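You operate a simulated robot arm through the tools that you are given. There is no shell and no other tool.

You are at the controls of a simulated two-armed robot. One attempt, no reset.

## Task
Grip plate 75 in the grey holder, scour its soot off with the purple pad, then free the jaw.
Fine: put the pad back; the plate stays in the holder. What is to be rubbed or washed off counts as gone when no trace of it is left.

Only the result counts: the job must be done as asked and must still hold three seconds after the hand-in. Knocking over, shifting, dropping, spilling or breaking anything else fails it.

## Robot
Two 7-joint arms with two-finger parallel grippers on one trunk that stands fixed in place. Base frame: the origin is at the foot of the trunk, x ahead of it, y to its left, z up; the work surface is at about z = 850. Lengths are in mm, angles in rad, forces in N, time in s.
The left shoulder is at [71, 156, 1080], the right one opposite. Each reaches about 1231 mm from its shoulder. Payload 3.91 kg a hand.
Tool frame (each hand has its own): the origin (TCP) lies between the finger pads and is the grasp point; the fingertips stand 30 mm ahead of it; z points along the fingers, y is the line along which they close. Largest opening 110 mm; finger width 20, thickness 10; the body of the gripper, 48 by 112 mm, starts 55 mm behind the TCP.
Orientation is that of the tool frame in the base frame, as [roll, pitch, yaw] about the fixed x, y, z axes, in that order (R = Rz(yaw) Ry(pitch) Rx(roll)). With the fingers straight down and closing along the base's y, the tool's x points along the base's -x, its y along +y and its z along -z.

## Interface
- The arms move only by the tool arm_command. It takes "left_motion", "right_motion" or both (then of equal length, played together; a hand with none holds still); each is one flat list of numbers, 7 for each row, row after row: the shift along the tool's x, y, z in mm, then the turn, a rotation vector about the tool's x, y, z in rad, then the opening, from 0 (shut) to 1 (fully open). In form: [tx, ty, tz, rx, ry, rz, gripper, tx, ty, tz, rx, ry, rz, gripper, ...]. A call has 1 to 20 rows; each row shifts and turns the commanded pose from where the row before left it, along the tool's axes as they then stand. A row lasts 0.2 s, in which the tool goes at most 50 mm and 0.15 rad; a call with a longer step from one row to the next is refused whole, and so is a gripper value outside its range. Where a pose cannot be reached the arm comes as near as it can. A force on the tool above 40 N (or 10 N above the force at the start of the call, whichever is more), or a blocked arm, ends the call early, and 0.2 s more pass. Each finger travels about 108 mm/s and halts on what it meets, pressing with about 45 N; the grip force reading is that of the motor and also rises with nothing between the fingers. The clock runs only during rows and for 0.2 s after the last one: add rows that do not move to give the fingers time. It gives the time, the measured TCP pose, the force on the tool (base axes), the opening and the grip force at its end, in the units of the frame above (readings bear some noise), with the torque about the TCP (base axes, N m) and any sound that the robot's microphone picked up.
- Cameras (640 x 400 px; columns grow to the right, rows downward): "scene" is now at [129.1, -52.3, 1333.9]; the picture's right is [-0.55, -0.83, 0.00], its down [-0.26, 0.17, -0.95] and it looks along [0.79, -0.52, -0.31] (base axes); focal length 374 px, centre (320, 200). "left" rides on the left gripper at [72, -17, -103] in its tool frame; the picture's right is [0.23, 0.97, 0.00], its down [-0.76, 0.18, -0.62] and it looks along [-0.61, 0.14, 0.78] (tool axes); focal length 222 px, centre (320, 200). "right" rides on the right gripper at [72, 17, -103] in its tool frame; the picture's right is [-0.23, 0.97, 0.00], its down [-0.76, -0.18, -0.62] and it looks along [-0.61, -0.14, 0.78] (tool axes); focal length 222 px, centre (320, 200). There is no depth. A picture from a camera that has moved, and an enlarged one, comes with that camera's place and axes in the base frame and with its lens.
- grab_frame(camera): a new picture of that camera. The clock stands still meanwhile.
- lift_body(by): slides the trunk up (or, below 0, down) by that many mm; the arms and the scene camera ride with it, the base frame stays. It gives what a move gives, with no picture.
- pan_tilt(pan, tilt): turns the head with the scene camera to pan (to the left, within 1.501 rad either way) and tilt (down, from -0.506 to 1.204), counted from straight ahead of the robot. It gives what a move gives.
- close_up(camera, box): a new picture of the part [left, top, right, bottom] of that camera's present view, enlarged. The clock stands still meanwhile.
- finish_job(): hands the job in; it is judged then, once.

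Nothing tells you positions but the pictures and the camera data. Unless the task says otherwise, let go and move clear before handing in.

The tools are called after "Emit:" by a JSON object that holds its "method" and its "body". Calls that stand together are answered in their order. arm_command: Moves the arms, as the interface text tells. Its arguments: {"type":"object","properties":{"left_motion":{"type":"array"},"right_motion":{"type":"array"}},"required":[]} The other tools are called the same way: lift_body (by) moves the trunk up or down; pan_tilt (pan, tilt) turns the head that bears the scene camera; grab_frame (camera) takes a picture; close_up (camera, box) takes an enlarged picture of a part of a camera's view; finish_job () hands the job in.

At the start:

```text
time: 0.0
left_eef_pos: [630.4, -117.8, 1189.2]
left_orientation: [3.141, 0.001, -3.142]
left_contact_force: [-0.1, -0.4, 0.0]
left_moment: [0.01, 0.03, -0.01]
left_grip_width: 110.0
left_gripper_force: 0.0
right_eef_pos: [618.4, -639.7, 1115.0]
right_orientation: [-3.141, -0.001, -3.141]
right_contact_force: [0.2, 0.1, -0.1]
right_moment: [-0.03, -0.03, 0.02]
right_grip_width: 109.8
right_gripper_force: 0.0
trunk travel left (down, up): [-525.0, 415.0]
head pan, tilt (commanded): [-0.583, 0.311]
```

scene: 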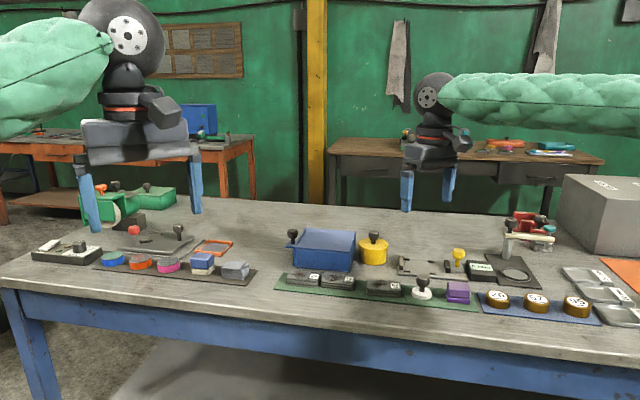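
right: 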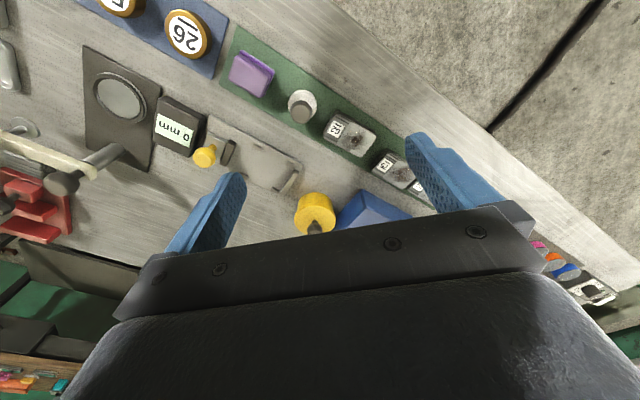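
left: 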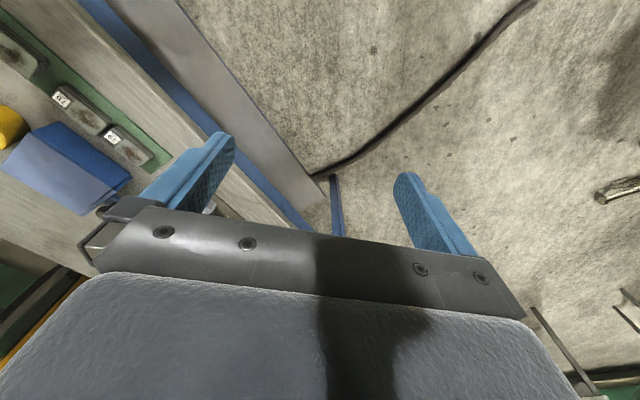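

I see a bench with many tools: plates with number labels, a purple pad on a green mat, and a small grey holder near the yellow knob. I'll take enlarged views to identify each item before moving.

Emit:
{"method": "close_up", "body": {"camera": "scene", "box": [270, 220, 490, 320]}}

Emit:
{"method": "close_up", "body": {"camera": "scene", "box": [380, 200, 640, 330]}}

Emit:
{"method": "close_up", "body": {"camera": "scene", "box": [0, 170, 270, 300]}}

Emit:
{"method": "close_up", "body": {"camera": "right", "box": [60, 0, 460, 220]}}

```text
2.91 times, centred on (380, 270) of scene
camera zoom: at [129.1, -52.3, 1333.9], right [-0.55, -0.83, 0.0], down [-0.26, 0.17, -0.95], along [0.79, -0.52, -0.31], focal length 1087 px, centre (146, -4)
```

zoom: 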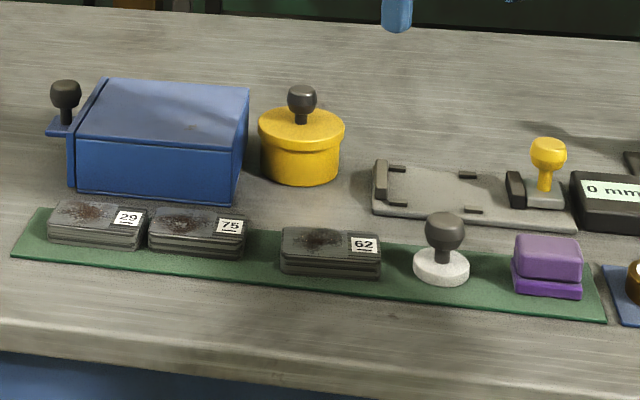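

```text
2.46 times, centred on (510, 265) of scene
camera zoom: at [129.1, -52.3, 1333.9], right [-0.55, -0.83, 0.0], down [-0.26, 0.17, -0.95], along [0.79, -0.52, -0.31], focal length 920 px, centre (-148, 40)
```

zoom: 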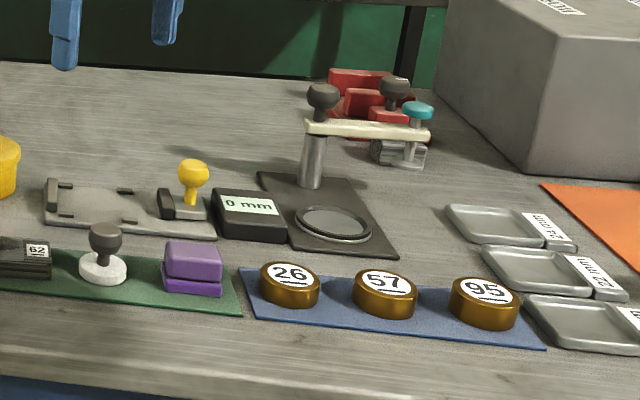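

```text
2.37 times, centred on (135, 235) of scene
camera zoom: at [129.1, -52.3, 1333.9], right [-0.55, -0.83, 0.0], down [-0.26, 0.17, -0.95], along [0.79, -0.52, -0.31], focal length 886 px, centre (758, 117)
```

zoom: 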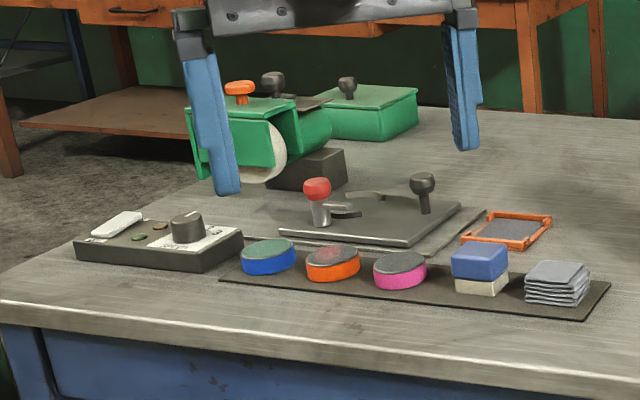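

```text
1.60 times, centred on (260, 110) of right
camera zoom: at [546.2, -622.0, 1218.5], right [0.23, 0.97, 0.0], down [0.76, -0.18, 0.62], along [0.61, -0.14, -0.78], focal length 355 px, centre (416, 344)
```

zoom: 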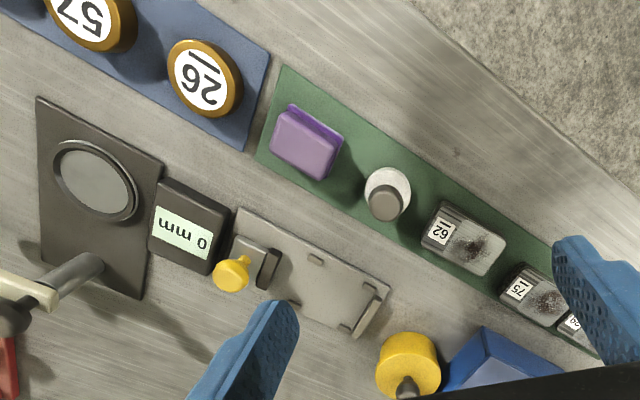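

Plate 75 is the middle of three sooty plates on the green mat, about (783, -538). The grey holder's fixed jaw is near (767, -733) and its sliding jaw with the yellow knob is near (682, -820). The purple pad is near (577, -726). I'll bring the right hand above the holder, lined up with the table, to look closer.

Emit:
{"method": "arm_command", "body": {"right_motion": [-23, -30, 0, 0, 0, 0, 1, -23, -30, 0, 0, 0, 0, 1, -23, -30, 0, 0, 0, 0, 1, -22, -31, 0, 0, 0, 0, 1, 0, 0, 0, 0, 0, 0.14, 1, 0, 0, 0, 0, 0, 0.14, 1, 0, 0, 0, 0, 0, 0.14, 1, 0, 0, 0, 0, 0, 0.14, 1, 0, 0, 0, 0, 0, 0.14, 1, 0, 0, 0, 0, 0, 0.137, 1, 0, 0, 0, 0, 0, 0, 1]}}

```text
time: 2.4
left_eef_pos: [630.6, -117.6, 1187.5]
left_orientation: [-3.14, 0.001, -3.14]
left_contact_force: [-0.3, -0.2, 0.3]
left_moment: [-0.04, 0.01, -0.03]
left_grip_width: 109.9
left_gripper_force: 0.0
right_eef_pos: [710.6, -762.5, 1114.4]
right_orientation: [-3.139, 0.0, 2.303]
right_contact_force: [1.3, 0.3, -0.3]
right_moment: [-0.02, -0.04, 0.03]
right_grip_width: 110.1
right_gripper_force: 0.0
trunk travel left (down, up): [-525.0, 415.0]
head pan, tilt (commanded): [-0.583, 0.311]
```

The right hand is now over the holder at (711, -762, 1114). I'll take pictures from there.

Emit:
{"method": "grab_frame", "body": {"camera": "right"}}

Emit:
{"method": "close_up", "body": {"camera": "right", "box": [200, 0, 480, 175]}}

Emit:
{"method": "close_up", "body": {"camera": "scene", "box": [385, 240, 495, 310]}}

```text
taken
camera right: at [674.0, -695.1, 1218.4], right [0.88, 0.48, 0.0], down [0.38, -0.69, 0.62], along [0.3, -0.55, -0.78], focal length 222 px, centre (320, 200)
```

right: 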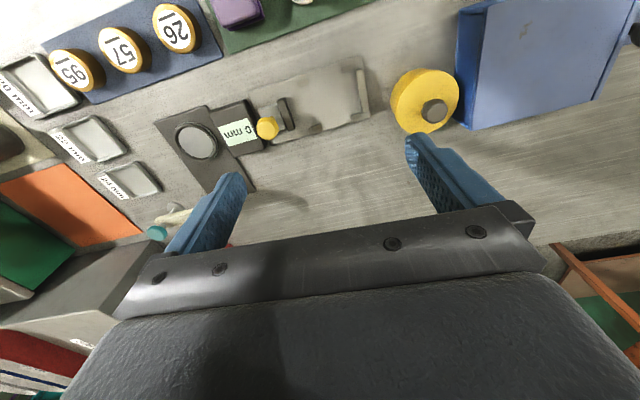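

```text
2.29 times, centred on (340, 88) of right
camera zoom: at [674.0, -695.1, 1218.4], right [0.88, 0.48, 0.0], down [0.38, -0.69, 0.62], along [0.3, -0.55, -0.78], focal length 508 px, centre (274, 457)
```

zoom: 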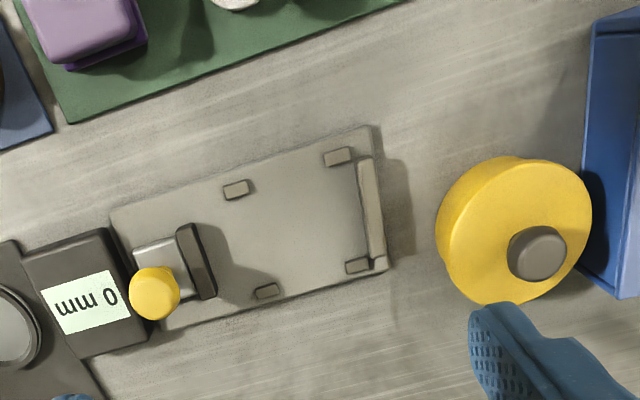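

```text
5.71 times, centred on (440, 275) of scene
camera zoom: at [129.2, -52.4, 1333.8], right [-0.55, -0.83, 0.0], down [-0.26, 0.17, -0.95], along [0.79, -0.52, -0.31], focal length 2135 px, centre (-366, -229)
```

zoom: 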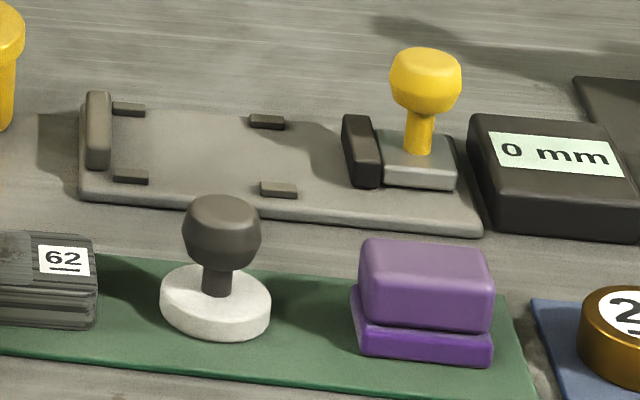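

The holder sits with its long axis at 45°, centred near (711, -792). The fixed jaw is at the far (+u) end and the sliding jaw with the yellow knob at the other. Next I'll look down on the pad, then the plates, to get heights and sizes.

Emit:
{"method": "arm_command", "body": {"right_motion": [35, -17, 25, 0, 0, -0.053, 1, 35, -17, 25, 0, 0, 0, 1, 35, -17, 25, 0, 0, 0, 1, 35, -17, 25, 0, 0, 0, 1, 0, 0, 0, 0, 0, 0, 1]}}

Emit:
{"method": "grab_frame", "body": {"camera": "right"}}

Emit:
{"method": "close_up", "body": {"camera": "right", "box": [180, 0, 500, 200]}}

```text
time: 3.6
left_eef_pos: [627.5, -113.8, 1190.9]
left_orientation: [-3.14, 0.002, -3.14]
left_contact_force: [-0.5, 1.1, 0.0]
left_moment: [-0.04, -0.06, -0.01]
left_grip_width: 110.1
left_gripper_force: 0.0
right_eef_pos: [560.8, -706.2, 1017.6]
right_orientation: [-3.142, 0.002, 2.361]
right_contact_force: [-0.5, 0.7, -0.3]
right_moment: [-0.06, -0.05, 0.0]
right_grip_width: 110.3
right_gripper_force: 0.0
trunk travel left (down, up): [-525.0, 415.0]
head pan, tilt (commanded): [-0.583, 0.311]
```

```text
taken
camera right: at [520.3, -642.1, 1120.9], right [0.85, 0.53, 0.0], down [0.41, -0.66, 0.62], along [0.33, -0.53, -0.78], focal length 222 px, centre (320, 200)
```

right: 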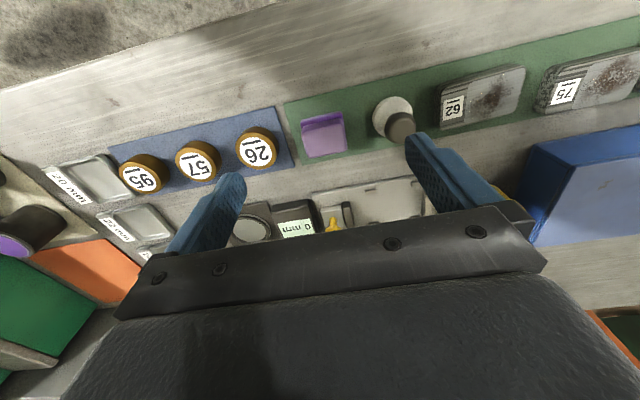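

```text
2.00 times, centred on (340, 100) of right
camera zoom: at [520.3, -642.1, 1120.9], right [0.85, 0.53, 0.0], down [0.41, -0.66, 0.62], along [0.33, -0.53, -0.78], focal length 444 px, centre (280, 400)
```

zoom: 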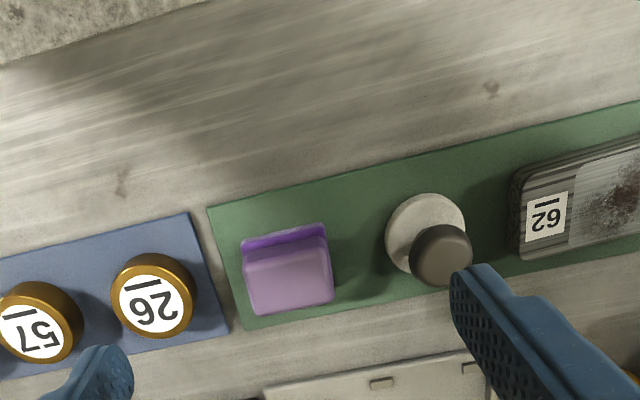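

The purple pad's top is at z ≈ 887, centred near (579, -726). It is a handle block about 47 × 33 mm on a scouring layer. Next I'll slide along the mat to look at plate 75.

Emit:
{"method": "arm_command", "body": {"right_motion": [0, 45, 0, 0, 0, 0, 1, 0, 45, 0, 0, 0, 0, 1, 0, 45, 0, 0, 0, 0, 1, 0, 45, 0, 0, 0, 0, 1, 0, 45, 0, 0, 0, 0, 1, 0, 45, 0, 0, 0, 0, 1, 0, 0, 0, 0, 0, 0, 1]}}

Emit:
{"method": "grab_frame", "body": {"camera": "right"}}

Emit:
{"method": "close_up", "body": {"camera": "right", "box": [200, 60, 440, 210]}}

Emit:
{"method": "close_up", "body": {"camera": "scene", "box": [280, 255, 410, 335]}}

```text
time: 5.2
left_eef_pos: [629.5, -119.8, 1188.6]
left_orientation: [3.141, -0.001, 3.139]
left_contact_force: [1.0, 0.2, -0.6]
left_moment: [0.01, 0.0, 0.02]
left_grip_width: 110.1
left_gripper_force: 0.0
right_eef_pos: [753.5, -518.8, 1015.5]
right_orientation: [-3.141, 0.001, 2.355]
right_contact_force: [-0.9, 0.5, -0.3]
right_moment: [0.0, 0.01, 0.01]
right_grip_width: 110.0
right_gripper_force: 0.0
trunk travel left (down, up): [-525.0, 415.0]
head pan, tilt (commanded): [-0.583, 0.311]
```

```text
taken
camera right: at [713.8, -454.4, 1118.1], right [0.85, 0.53, 0.0], down [0.41, -0.66, 0.62], along [0.33, -0.53, -0.78], focal length 222 px, centre (320, 200)
```

right: 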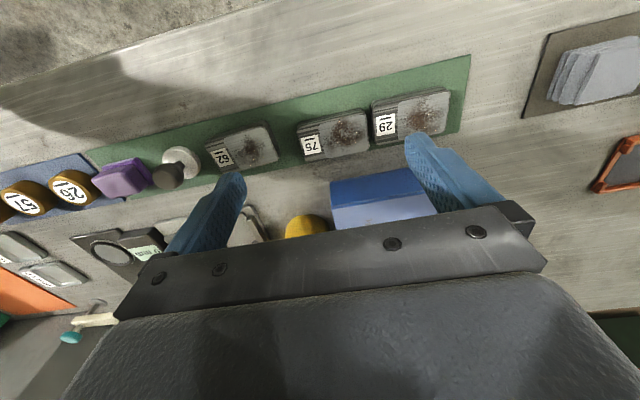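

```text
2.67 times, centred on (320, 135) of right
camera zoom: at [713.8, -454.4, 1118.1], right [0.85, 0.53, 0.0], down [0.41, -0.66, 0.62], along [0.33, -0.53, -0.78], focal length 592 px, centre (320, 373)
```

zoom: 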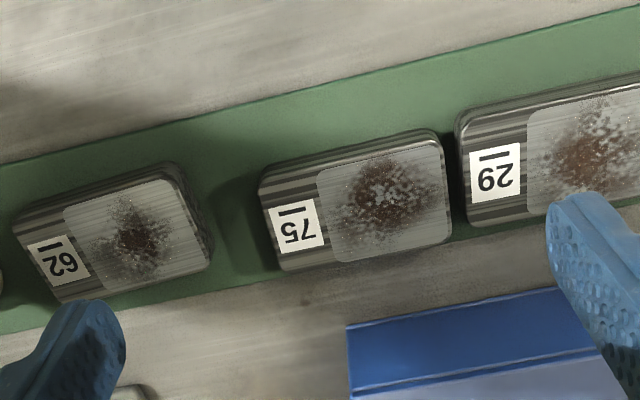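

```text
4.92 times, centred on (345, 295) of scene
camera zoom: at [128.7, -53.1, 1333.9], right [-0.55, -0.83, 0.0], down [-0.26, 0.17, -0.95], along [0.79, -0.52, -0.31], focal length 1840 px, centre (197, -268)
```

zoom: 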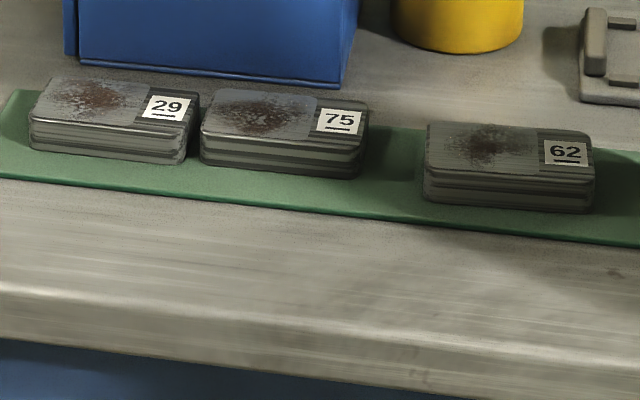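

Plate 75 is about 78 × 48 mm, centred near (784, -537.5), with its top around z ≈ 869 and its long side at 45°. Plate 29 is only about 6 mm away at its +u end, so I'll grip across the short side. First I'll zoom in tightly on the jaws and plate edges.

Emit:
{"method": "close_up", "body": {"camera": "scene", "box": [394, 250, 434, 275]}}

Emit:
{"method": "close_up", "body": {"camera": "scene", "box": [434, 244, 474, 279]}}

Emit:
{"method": "close_up", "body": {"camera": "scene", "box": [314, 268, 364, 298]}}

Emit:
{"method": "close_up", "body": {"camera": "scene", "box": [436, 274, 486, 314]}}

```text
16.00 times, centred on (414, 262) of scene
camera zoom: at [128.7, -53.1, 1333.9], right [-0.55, -0.83, 0.0], down [-0.26, 0.17, -0.95], along [0.79, -0.52, -0.31], focal length 5979 px, centre (-1184, -800)
```

zoom: 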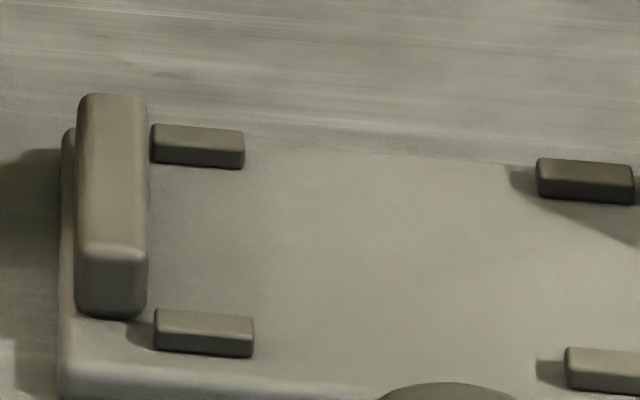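

```text
11.43 times, centred on (454, 262) of scene
camera zoom: at [128.7, -53.1, 1333.9], right [-0.55, -0.83, 0.0], down [-0.26, 0.17, -0.95], along [0.79, -0.52, -0.31], focal length 4271 px, centre (-1211, -503)
```

zoom: 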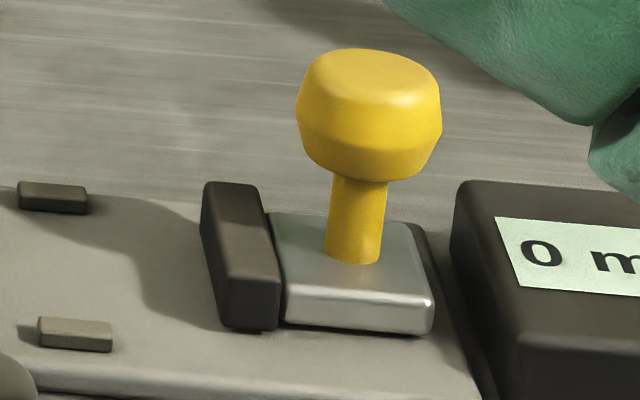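

```text
12.80 times, centred on (339, 283) of scene
camera zoom: at [128.7, -53.1, 1333.9], right [-0.55, -0.83, 0.0], down [-0.26, 0.17, -0.95], along [0.79, -0.52, -0.31], focal length 4783 px, centre (77, -862)
```

zoom: 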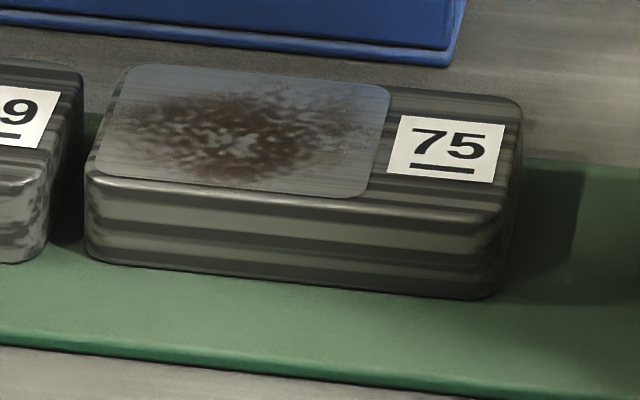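

```text
10.00 times, centred on (461, 294) of scene
camera zoom: at [128.7, -53.1, 1333.9], right [-0.55, -0.83, 0.0], down [-0.26, 0.17, -0.95], along [0.79, -0.52, -0.31], focal length 3737 px, centre (-1090, -740)
```

zoom: 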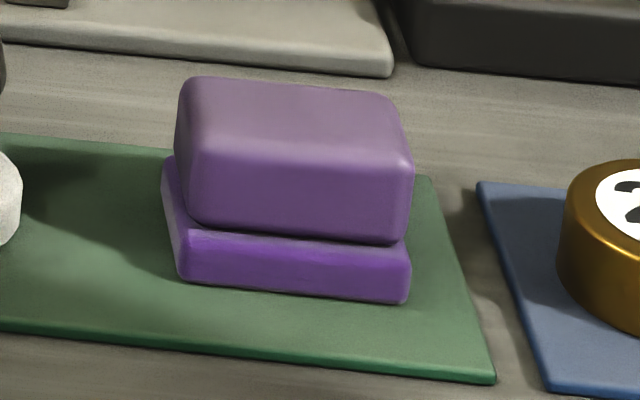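

Measured from the close-ups: the plate is about 16 mm thick, the jaws about 12 mm high, and the tabs about 4 mm. The slot centre is near (734, -769). I'll turn the right hand 90° so the fingers close across plate 75's short side and stop above it to check.

Emit:
{"method": "arm_command", "body": {"right_motion": [-34.8, 8.4, 0, 0, 0, -0.1428, 0.7, 0, 0, 0, 0, 0, -0.1428, 0.7, 0, 0, 0, 0, 0, -0.1428, 0.7, 0, 0, 0, 0, 0, -0.1428, 0.7, 0, 0, 0, 0, 0, -0.1428, 0.7, 0, 0, 0, 0, 0, -0.1428, 0.7, 0, 0, 0, 0, 0, -0.1428, 0.7, 0, 0, 0, 0, 0, -0.1428, 0.7, 0, 0, 0, 0, 0, -0.1428, 0.7, 0, 0, 0, 0, 0, -0.1428, 0.7, 0, 0, 0, 0, 0, -0.1428, 0.7, 0, 0, 40, 0, 0, 0, 0.7, 0, 0, 0, 0, 0, 0, 0.7]}}

Emit:
{"method": "grab_frame", "body": {"camera": "right"}}

Emit:
{"method": "close_up", "body": {"camera": "right", "box": [200, 60, 440, 210]}}

Emit:
{"method": "grab_frame", "body": {"camera": "scene"}}

```text
time: 8.0
left_eef_pos: [630.0, -117.4, 1188.4]
left_orientation: [-3.141, -0.001, -3.142]
left_contact_force: [0.7, 0.4, -0.4]
left_moment: [0.01, -0.01, -0.01]
left_grip_width: 110.1
left_gripper_force: 0.1
right_eef_pos: [784.6, -536.7, 974.7]
right_orientation: [-3.141, 0.0, -2.355]
right_contact_force: [0.3, 0.2, 0.3]
right_moment: [-0.01, -0.01, 0.0]
right_grip_width: 77.2
right_gripper_force: 0.1
trunk travel left (down, up): [-525.0, 415.0]
head pan, tilt (commanded): [-0.583, 0.311]
```

```text
taken
camera right: at [720.5, -574.2, 1079.4], right [-0.53, 0.85, 0.0], down [0.66, 0.41, 0.62], along [0.53, 0.33, -0.78], focal length 222 px, centre (320, 200)
```

right: 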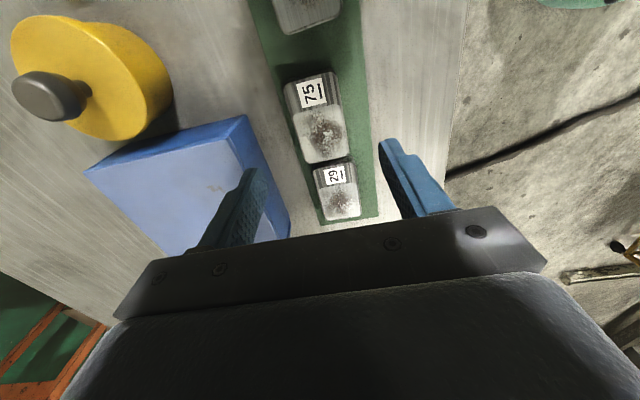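

```text
2.67 times, centred on (320, 135) of right
camera zoom: at [720.5, -574.2, 1079.4], right [-0.53, 0.85, 0.0], down [0.66, 0.41, 0.62], along [0.53, 0.33, -0.78], focal length 592 px, centre (320, 373)
```

zoom: 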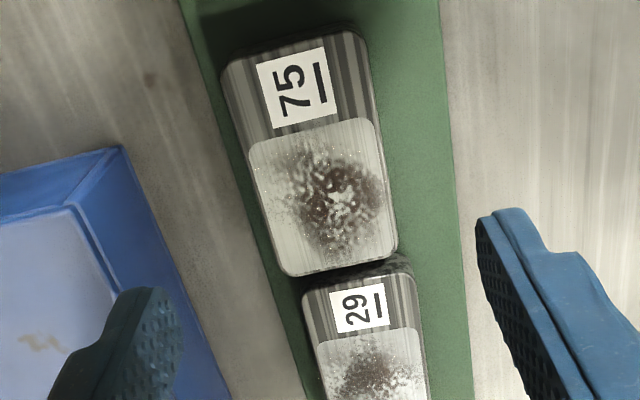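

```text
taken
camera scene: at [128.6, -51.5, 1334.0], right [-0.55, -0.83, 0.0], down [-0.25, 0.17, -0.95], along [0.79, -0.52, -0.31], focal length 374 px, centre (320, 200)
```

scene: 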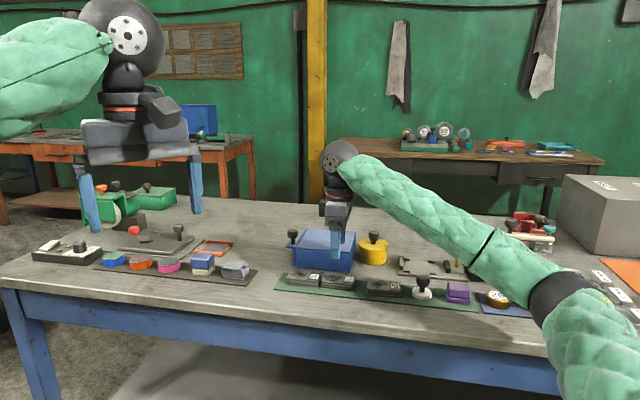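

The hand is centred over plate 75 (measured centre about (785, -536), within 2 mm), and the fingers clear the blue box and plate 29. I'll descend so the tips are a few mm above the mat, then close.

Emit:
{"method": "arm_command", "body": {"right_motion": [0, 0, 40, 0, 0, 0, 0.7, 0, 0, 30, 0, 0, 0, 0.7, 0, 0, 12, 0, 0, 0, 0.7, 0, 0, 5, 0, 0, 0, 0.7, 0, 0, 0, 0, 0, 0, 0.7]}}

Emit:
{"method": "grab_frame", "body": {"camera": "right"}}

Emit:
{"method": "close_up", "body": {"camera": "scene", "box": [290, 240, 390, 302]}}

```text
time: 9.2
left_eef_pos: [629.9, -117.1, 1189.0]
left_orientation: [3.141, -0.001, 3.141]
left_contact_force: [1.0, -0.1, 0.9]
left_moment: [0.0, 0.01, -0.03]
left_grip_width: 109.9
left_gripper_force: 0.0
right_eef_pos: [785.0, -536.7, 888.0]
right_orientation: [3.141, 0.001, -2.356]
right_contact_force: [-0.3, -0.2, -0.2]
right_moment: [-0.02, 0.01, 0.02]
right_grip_width: 77.3
right_gripper_force: 0.1
trunk travel left (down, up): [-525.0, 415.0]
head pan, tilt (commanded): [-0.583, 0.311]
```

```text
taken
camera right: at [720.6, -574.3, 991.5], right [-0.53, 0.85, 0.0], down [0.66, 0.41, 0.62], along [0.53, 0.33, -0.78], focal length 222 px, centre (320, 200)
```

right: 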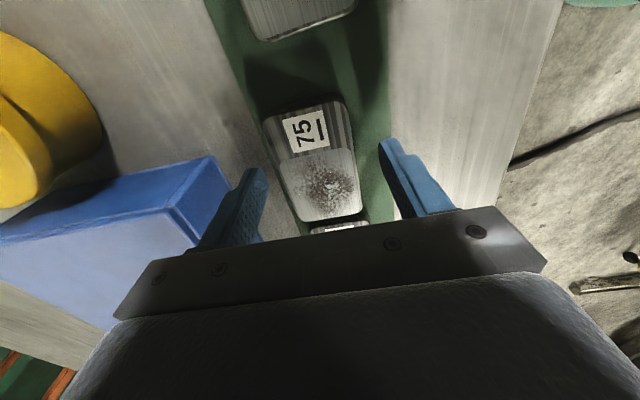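

```text
6.40 times, centred on (340, 271) of scene
camera zoom: at [129.2, -52.3, 1333.9], right [-0.55, -0.83, 0.0], down [-0.26, 0.17, -0.95], along [0.79, -0.52, -0.31], focal length 2392 px, centre (192, -254)
```

zoom: 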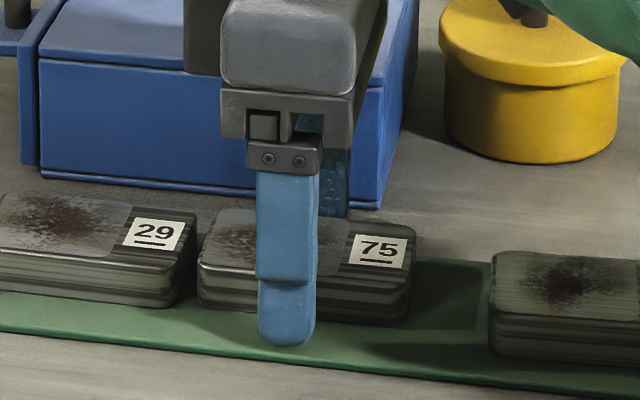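

The fingers straddle plate 75 near its middle with clearance all round. Closing the gripper now.

Emit:
{"method": "arm_command", "body": {"right_motion": [0, 0, 0, 0, 0, 0, 0.4, 0, 0, 0, 0, 0, 0, 0.2, 0, 0, 0, 0, 0, 0, 0.2, 0, 0, 0, 0, 0, 0, 0.2]}}

Emit:
{"method": "close_up", "body": {"camera": "scene", "box": [290, 240, 390, 302]}}

Emit:
{"method": "close_up", "body": {"camera": "right", "box": [200, 60, 440, 210]}}

```text
time: 10.2
left_eef_pos: [630.4, -117.9, 1188.0]
left_orientation: [-3.14, 0.0, 3.141]
left_contact_force: [-0.2, -0.6, 0.2]
left_moment: [0.0, 0.01, 0.01]
left_grip_width: 109.6
left_gripper_force: 0.0
right_eef_pos: [784.6, -536.3, 887.4]
right_orientation: [3.141, 0.0, -2.355]
right_contact_force: [0.9, -1.7, 0.0]
right_moment: [0.02, -0.16, 0.05]
right_grip_width: 47.6
right_gripper_force: 44.8
trunk travel left (down, up): [-525.0, 415.0]
head pan, tilt (commanded): [-0.583, 0.311]
```

```text
6.40 times, centred on (340, 271) of scene
camera zoom: at [129.3, -52.3, 1333.8], right [-0.55, -0.83, 0.0], down [-0.26, 0.17, -0.95], along [0.79, -0.52, -0.31], focal length 2392 px, centre (192, -254)
```

zoom: 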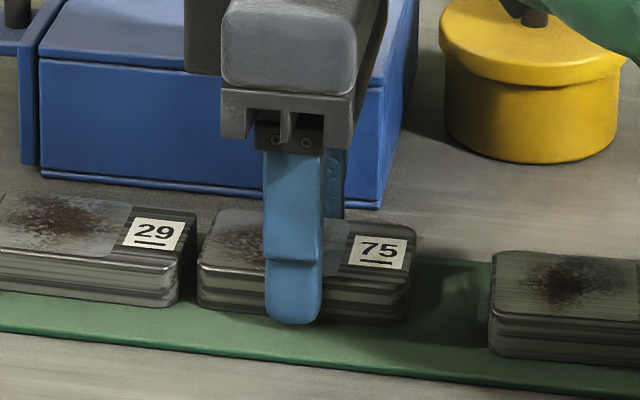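

```text
2.67 times, centred on (320, 135) of right
camera zoom: at [720.7, -574.5, 991.5], right [-0.53, 0.85, 0.0], down [0.66, 0.41, 0.62], along [0.53, 0.33, -0.78], focal length 592 px, centre (320, 373)
```

zoom: 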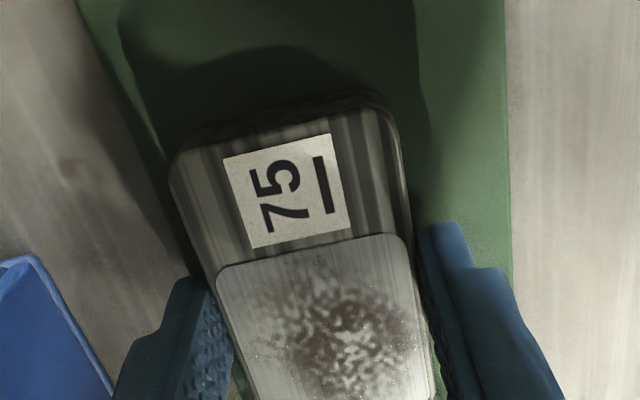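

Plate 75 is held (width 47.6 mm, 45 N). I'll lift it straight up, check it, and then carry it over to the holder.

Emit:
{"method": "arm_command", "body": {"right_motion": [0, 0, -10, 0, 0, 0, 0.2, 0, 0, -20, 0, 0, 0, 0.2, 0, 0, -40, 0, 0, 0, 0.2, 0, 0, -40, 0, 0, 0, 0.2, 0, 0, -20, 0, 0, 0, 0.2, 0, 0, 0, 0, 0, 0, 0.2]}}

Emit:
{"method": "grab_frame", "body": {"camera": "scene"}}

Emit:
{"method": "grab_frame", "body": {"camera": "right"}}

```text
time: 11.6
left_eef_pos: [630.7, -119.2, 1188.2]
left_orientation: [3.141, -0.001, 3.141]
left_contact_force: [0.3, -0.1, -0.1]
left_moment: [0.03, -0.05, -0.01]
left_grip_width: 110.1
left_gripper_force: 0.0
right_eef_pos: [783.9, -535.8, 1016.7]
right_orientation: [-3.141, 0.0, -2.356]
right_contact_force: [0.5, -0.4, -4.5]
right_moment: [0.03, 0.01, -0.02]
right_grip_width: 47.8
right_gripper_force: 44.7
trunk travel left (down, up): [-525.0, 415.0]
head pan, tilt (commanded): [-0.583, 0.311]
```

```text
taken
camera scene: at [129.6, -52.6, 1333.8], right [-0.55, -0.83, 0.0], down [-0.26, 0.17, -0.95], along [0.79, -0.52, -0.31], focal length 374 px, centre (320, 200)
```

scene: 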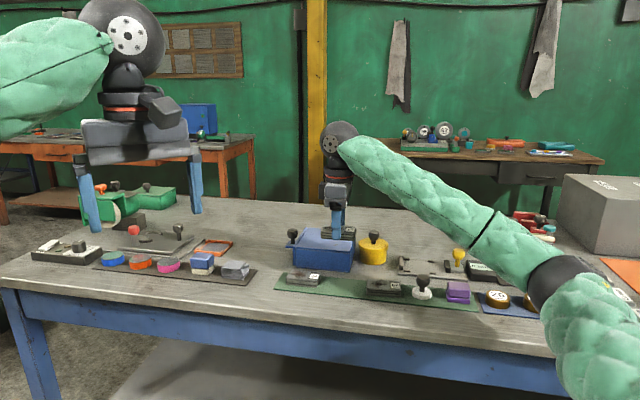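

```text
taken
camera right: at [721.2, -574.2, 1120.8], right [-0.53, 0.85, 0.0], down [0.66, 0.41, 0.62], along [0.53, 0.33, -0.78], focal length 222 px, centre (320, 200)
```

right: 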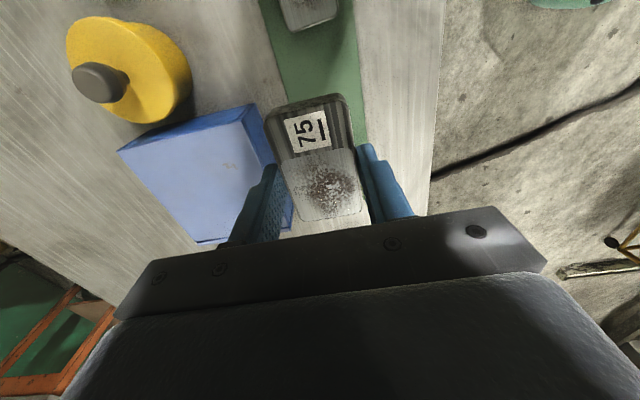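

Plate 75 is lifted cleanly (about 4.5 N) and its neighbours are undisturbed. Now I'll carry it at this height to above the holder slot near (734, -769).

Emit:
{"method": "arm_command", "body": {"right_motion": [33.3, -21.6, 0, 0, 0, 0, 0.2, 33.3, -21.6, 0, 0, 0, 0, 0.2, 33.3, -21.6, 0, 0, 0, 0, 0.2, 33.3, -21.6, 0, 0, 0, 0, 0.2, 33.3, -21.6, 0, 0, 0, 0, 0.2, 33.3, -21.6, 0, 0, 0, 0, 0.2, 0, 0, 0, 0, 0, 0, 0.2, 0, 0, 0, 0, 0, 0, 0.2]}}

Emit:
{"method": "grab_frame", "body": {"camera": "right"}}

Emit:
{"method": "close_up", "body": {"camera": "right", "box": [180, 0, 460, 175]}}

Emit:
{"method": "close_up", "body": {"camera": "scene", "box": [370, 190, 500, 300]}}

```text
time: 13.4
left_eef_pos: [629.4, -118.5, 1187.9]
left_orientation: [-3.141, -0.001, 3.141]
left_contact_force: [-0.3, -0.2, -0.3]
left_moment: [-0.01, 0.01, -0.04]
left_grip_width: 109.8
left_gripper_force: 0.0
right_eef_pos: [735.3, -771.4, 1018.8]
right_orientation: [3.141, -0.002, -2.356]
right_contact_force: [-0.2, 0.2, -5.1]
right_moment: [-0.03, -0.02, 0.01]
right_grip_width: 47.8
right_gripper_force: 44.6
trunk travel left (down, up): [-525.0, 415.0]
head pan, tilt (commanded): [-0.583, 0.311]
```

```text
taken
camera right: at [670.8, -808.6, 1120.4], right [-0.53, 0.85, 0.0], down [0.66, 0.41, 0.62], along [0.53, 0.33, -0.78], focal length 222 px, centre (320, 200)
```

right: 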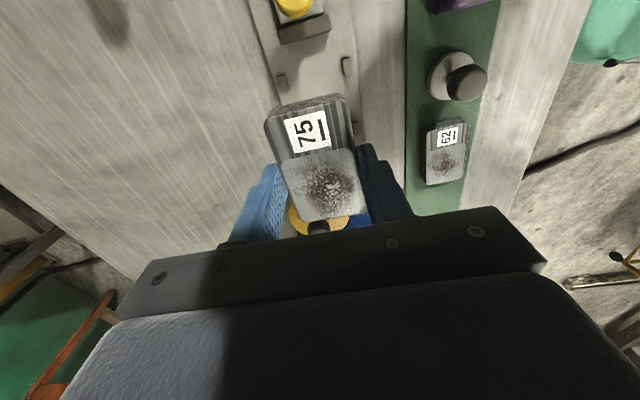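

```text
2.29 times, centred on (320, 88) of right
camera zoom: at [670.8, -808.6, 1120.4], right [-0.53, 0.85, 0.0], down [0.66, 0.41, 0.62], along [0.53, 0.33, -0.78], focal length 508 px, centre (320, 457)
```

zoom: 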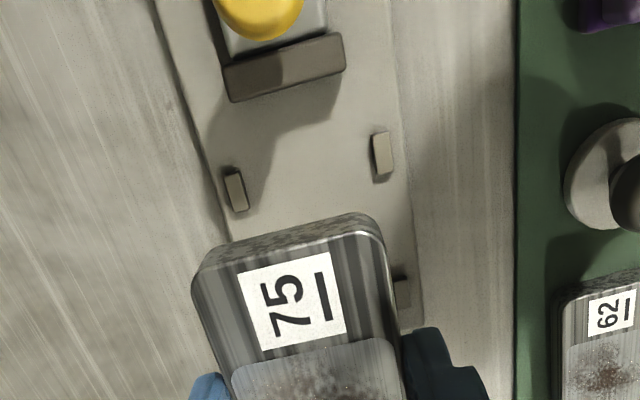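

```text
3.64 times, centred on (435, 245) of scene
camera zoom: at [129.3, -53.2, 1333.8], right [-0.55, -0.83, 0.0], down [-0.26, 0.17, -0.95], along [0.79, -0.52, -0.31], focal length 1359 px, centre (-98, 36)
```

zoom: 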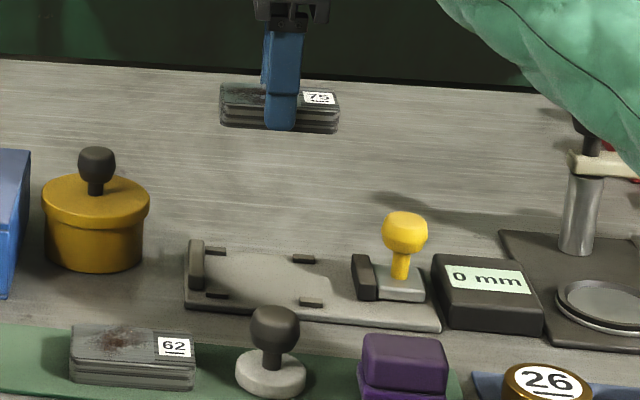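

Above the slot, the tabs read at w ≈ 1028 and 1097 and the sliding-jaw face at s ≈ -89, both in the 45° frame. The plate is within 2 mm of centred. I'll nudge it and lower it to just above the base.

Emit:
{"method": "arm_command", "body": {"right_motion": [0.5, 2, 35, 0, 0, 0, 0.2, 0, 0, 35, 0, 0, 0, 0.2, 0, 0, 25, 0, 0, 0, 0.2, 0, 0, 13, 0, 0, 0, 0.2, 0, 0, 5, 0, 0, 0, 0.2, 0, 0, 0, 0, 0, 0, 0.2]}}

Emit:
{"method": "close_up", "body": {"camera": "right", "box": [180, 0, 460, 175]}}

Emit:
{"method": "close_up", "body": {"camera": "scene", "box": [380, 220, 480, 282]}}

```text
time: 14.8
left_eef_pos: [631.2, -117.3, 1187.5]
left_orientation: [-3.141, 0.0, 3.14]
left_contact_force: [0.3, -0.1, 0.1]
left_moment: [0.0, -0.03, 0.0]
left_grip_width: 110.0
left_gripper_force: 0.0
right_eef_pos: [733.0, -768.3, 903.8]
right_orientation: [3.142, 0.0, -2.355]
right_contact_force: [0.4, 0.2, -5.3]
right_moment: [0.02, 0.01, 0.0]
right_grip_width: 47.6
right_gripper_force: 45.4
trunk travel left (down, up): [-525.0, 415.0]
head pan, tilt (commanded): [-0.583, 0.311]
```

```text
2.29 times, centred on (320, 88) of right
camera zoom: at [669.9, -806.4, 1007.9], right [-0.53, 0.85, 0.0], down [0.66, 0.41, 0.62], along [0.53, 0.33, -0.78], focal length 508 px, centre (320, 457)
```

zoom: 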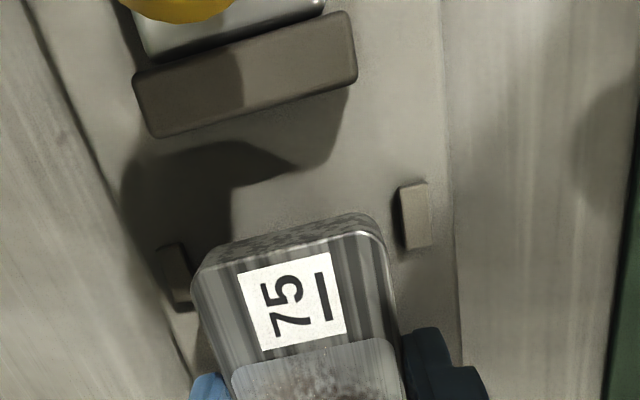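

```text
6.40 times, centred on (430, 251) of scene
camera zoom: at [129.5, -52.7, 1333.8], right [-0.55, -0.83, 0.0], down [-0.26, 0.17, -0.95], along [0.79, -0.52, -0.31], focal length 2392 px, centre (-384, -126)
```

zoom: 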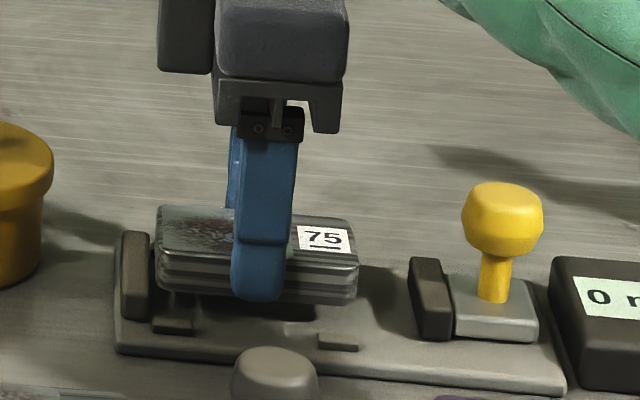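

The plate is laterally centred between the tabs, roughly 10 mm above the base and just clear of the fixed jaw. I'll back it off by 1 mm and lower slowly until it touches.

Emit:
{"method": "arm_command", "body": {"right_motion": [1, 0, 3, 0, 0, 0, 0.2, 0, 0, 3, 0, 0, 0, 0.2, 0, 0, 2, 0, 0, 0, 0.2, 0, 0, 0, 0, 0, 0, 0.2]}}

Emit:
{"method": "close_up", "body": {"camera": "scene", "box": [385, 235, 445, 275]}}

```text
time: 15.8
left_eef_pos: [630.3, -118.4, 1187.6]
left_orientation: [3.14, -0.001, 3.141]
left_contact_force: [-1.3, -0.3, -0.1]
left_moment: [0.01, 0.0, -0.01]
left_grip_width: 110.2
left_gripper_force: 0.1
right_eef_pos: [733.3, -769.4, 895.7]
right_orientation: [3.141, 0.0, -2.355]
right_contact_force: [-0.1, -0.2, -5.4]
right_moment: [-0.01, 0.0, 0.0]
right_grip_width: 47.5
right_gripper_force: 45.0
trunk travel left (down, up): [-525.0, 415.0]
head pan, tilt (commanded): [-0.583, 0.311]
```

```text
10.00 times, centred on (415, 255) of scene
camera zoom: at [129.5, -52.7, 1333.8], right [-0.55, -0.83, 0.0], down [-0.26, 0.17, -0.95], along [0.79, -0.52, -0.31], focal length 3737 px, centre (-630, -350)
```

zoom: 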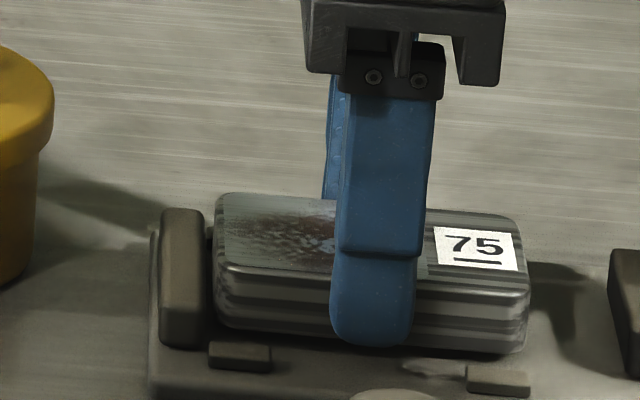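

The plate is sitting inside the slot, a few mm above the base. I'll continue down in small steps and watch the force.

Emit:
{"method": "arm_command", "body": {"right_motion": [0, 0, 1.5, 0, 0, 0, 0.2, 0, 0, 1.5, 0, 0, 0, 0.2, 0, 0, 0, 0, 0, 0, 0.2]}}

```text
time: 16.6
left_eef_pos: [631.0, -117.2, 1189.2]
left_orientation: [3.141, 0.0, 3.141]
left_contact_force: [-0.5, -0.3, -1.1]
left_moment: [-0.02, -0.01, 0.05]
left_grip_width: 109.9
left_gripper_force: 0.1
right_eef_pos: [733.0, -769.3, 892.6]
right_orientation: [-3.141, -0.001, -2.357]
right_contact_force: [0.3, 0.1, -4.7]
right_moment: [-0.01, -0.04, -0.03]
right_grip_width: 47.6
right_gripper_force: 44.8
trunk travel left (down, up): [-525.0, 415.0]
head pan, tilt (commanded): [-0.583, 0.311]
```

No contact force yet, so I'll keep stepping down gently.

Emit:
{"method": "arm_command", "body": {"right_motion": [0, 0, 1, 0, 0, 0, 0.2, 0, 0, 1, 0, 0, 0, 0.2, 0, 0, 0, 0, 0, 0, 0.2]}}

Emit:
{"method": "close_up", "body": {"camera": "scene", "box": [385, 235, 445, 275]}}

```text
time: 17.4
left_eef_pos: [629.5, -118.2, 1187.4]
left_orientation: [-3.141, 0.0, 3.141]
left_contact_force: [-0.4, 0.4, -0.5]
left_moment: [0.02, 0.01, -0.04]
left_grip_width: 109.9
left_gripper_force: 0.0
right_eef_pos: [732.5, -768.9, 891.3]
right_orientation: [3.142, -0.001, -2.357]
right_contact_force: [1.3, -1.1, -1.8]
right_moment: [-0.11, 0.04, 0.02]
right_grip_width: 47.5
right_gripper_force: 45.3
trunk travel left (down, up): [-525.0, 415.0]
head pan, tilt (commanded): [-0.583, 0.311]
```

```text
10.00 times, centred on (415, 255) of scene
camera zoom: at [129.4, -52.5, 1333.9], right [-0.55, -0.83, 0.0], down [-0.26, 0.17, -0.95], along [0.79, -0.52, -0.31], focal length 3737 px, centre (-630, -350)
```

zoom: 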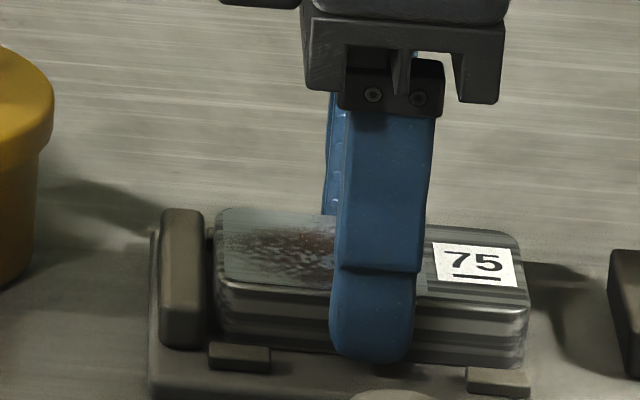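

The force has dropped from -5 N to -1.8 N, so the plate is just touching the base. I'll push 1 mm more to seat it, then open the fingers modestly.

Emit:
{"method": "arm_command", "body": {"right_motion": [0, 0, 0.7, 0, 0, 0, 0.2, 0, 0, 0, 0, 0, 0, 0.2]}}

```text
time: 18.0
left_eef_pos: [630.2, -117.4, 1188.0]
left_orientation: [-3.14, -0.001, -3.14]
left_contact_force: [-1.0, 0.0, 0.4]
left_moment: [0.02, -0.02, -0.01]
left_grip_width: 109.9
left_gripper_force: 0.1
right_eef_pos: [734.1, -769.9, 892.2]
right_orientation: [3.141, -0.002, -2.356]
right_contact_force: [2.9, -2.4, 6.6]
right_moment: [-0.13, 0.31, 0.14]
right_grip_width: 47.6
right_gripper_force: 44.8
trunk travel left (down, up): [-525.0, 415.0]
head pan, tilt (commanded): [-0.583, 0.311]
```

The plate is firmly down (about 11 N net). Opening the fingers and rising.

Emit:
{"method": "arm_command", "body": {"right_motion": [0, 0, 0, 0, 0, 0, 0.5, 0, 0, 0, 0, 0, 0, 0.62, 0, 0, -2, 0, 0, 0, 0.62, 0, 0, -15, 0, 0, 0, 0.62, 0, 0, -35, 0, 0, 0, 0.62, 0, 0, -40, 0, 0, 0, 0.62, 0, 0, 0, 0, 0, 0, 0.62]}}

Emit:
{"method": "grab_frame", "body": {"camera": "right"}}

Emit:
{"method": "close_up", "body": {"camera": "right", "box": [200, 0, 440, 170]}}

Emit:
{"method": "close_up", "body": {"camera": "scene", "box": [385, 235, 485, 295]}}

```text
time: 19.6
left_eef_pos: [629.8, -118.7, 1188.7]
left_orientation: [-3.141, -0.001, 3.141]
left_contact_force: [0.3, 0.1, -0.5]
left_moment: [-0.01, 0.0, 0.01]
left_grip_width: 109.6
left_gripper_force: 0.0
right_eef_pos: [733.6, -767.7, 982.7]
right_orientation: [3.139, -0.001, -2.356]
right_contact_force: [0.0, -0.1, -0.7]
right_moment: [0.01, 0.01, 0.04]
right_grip_width: 68.1
right_gripper_force: 0.0
trunk travel left (down, up): [-525.0, 415.0]
head pan, tilt (commanded): [-0.583, 0.311]
```

```text
taken
camera right: at [669.8, -806.5, 1087.0], right [-0.53, 0.85, 0.0], down [0.66, 0.41, 0.62], along [0.53, 0.33, -0.78], focal length 222 px, centre (320, 200)
```

right: 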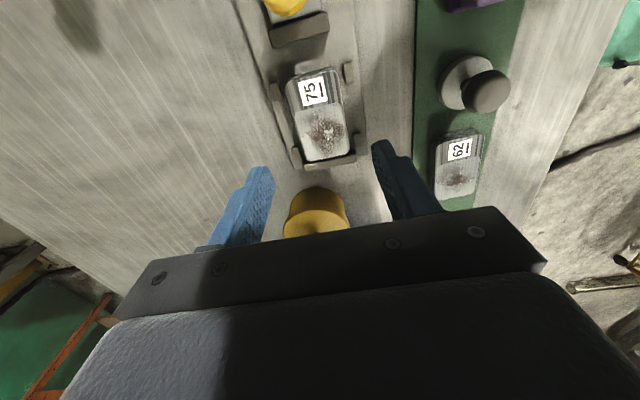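

```text
2.35 times, centred on (320, 85) of right
camera zoom: at [669.8, -806.5, 1087.0], right [-0.53, 0.85, 0.0], down [0.66, 0.41, 0.62], along [0.53, 0.33, -0.78], focal length 523 px, centre (320, 471)
```

zoom: 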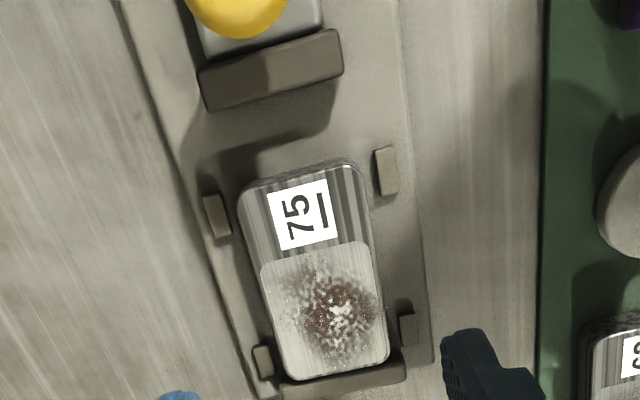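

```text
6.40 times, centred on (435, 265) of scene
camera zoom: at [129.7, -52.8, 1333.7], right [-0.55, -0.83, 0.0], down [-0.26, 0.17, -0.95], along [0.79, -0.52, -0.31], focal length 2392 px, centre (-416, -216)
```

zoom: 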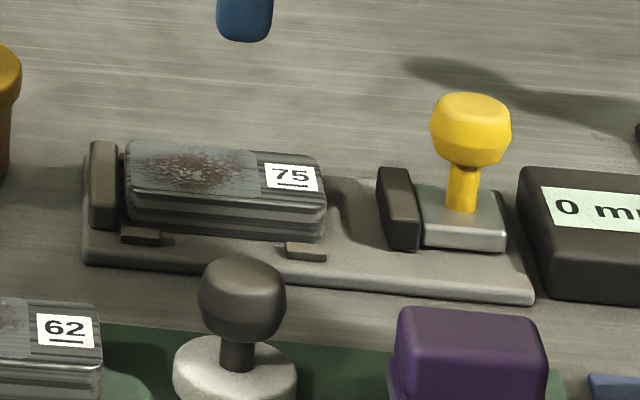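

Plate 75 is seated between the tabs, close to the fixed jaw. I'll move the open hand back over the yellow knob (estimated at s ≈ -121, w ≈ 1062) and check alignment.

Emit:
{"method": "arm_command", "body": {"right_motion": [32, 0, 0, 0, 0, 0, 0.62, 32, 0, 0, 0, 0, 0, 0.62, 33, 0, 0, 0, 0, 0, 0.62, 0, 0, 0, 0, 0, 0, 0.62, 0, 0, 0, 0, 0, 0, 0.62]}}

Emit:
{"method": "grab_frame", "body": {"camera": "right"}}

Emit:
{"method": "close_up", "body": {"camera": "right", "box": [200, 60, 440, 210]}}

Emit:
{"method": "close_up", "body": {"camera": "scene", "box": [400, 200, 500, 290]}}

```text
time: 20.8
left_eef_pos: [629.7, -117.9, 1188.0]
left_orientation: [3.141, 0.0, -3.141]
left_contact_force: [1.0, -0.1, -0.3]
left_moment: [0.01, 0.0, 0.02]
left_grip_width: 110.2
left_gripper_force: 0.1
right_eef_pos: [663.4, -839.7, 983.4]
right_orientation: [-3.141, 0.0, -2.356]
right_contact_force: [-0.1, -0.2, 1.3]
right_moment: [0.07, -0.03, -0.05]
right_grip_width: 68.2
right_gripper_force: 0.0
trunk travel left (down, up): [-525.0, 415.0]
head pan, tilt (commanded): [-0.583, 0.311]
```

```text
taken
camera right: at [599.7, -875.7, 1087.6], right [-0.53, 0.85, 0.0], down [0.66, 0.41, 0.62], along [0.53, 0.33, -0.78], focal length 222 px, centre (320, 200)
```

right: 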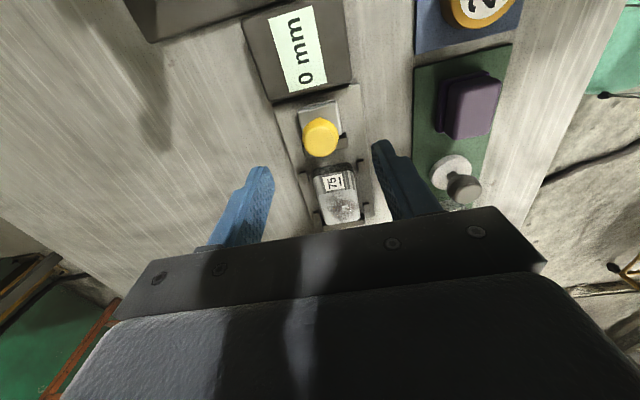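

```text
2.67 times, centred on (320, 135) of right
camera zoom: at [599.7, -875.7, 1087.6], right [-0.53, 0.85, 0.0], down [0.66, 0.41, 0.62], along [0.53, 0.33, -0.78], focal length 592 px, centre (320, 373)
```

zoom: 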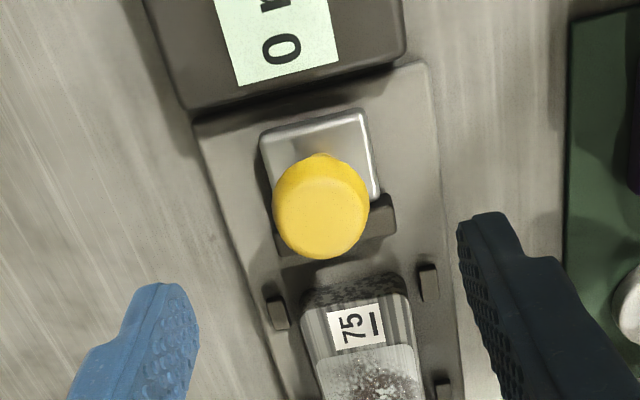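

```text
4.44 times, centred on (450, 245) of scene
camera zoom: at [128.5, -52.7, 1333.9], right [-0.55, -0.83, 0.0], down [-0.25, 0.17, -0.95], along [0.79, -0.52, -0.31], focal length 1661 px, centre (-258, 0)
```

zoom: 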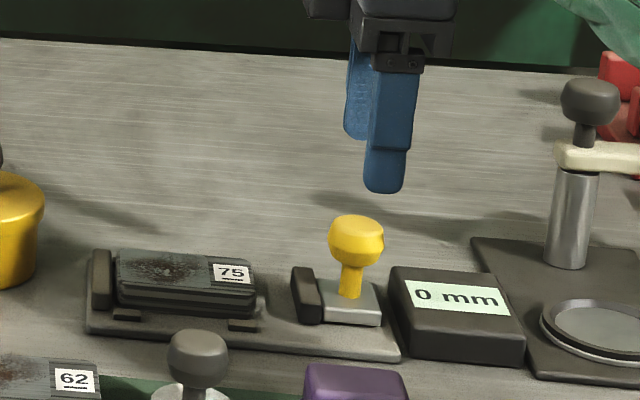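

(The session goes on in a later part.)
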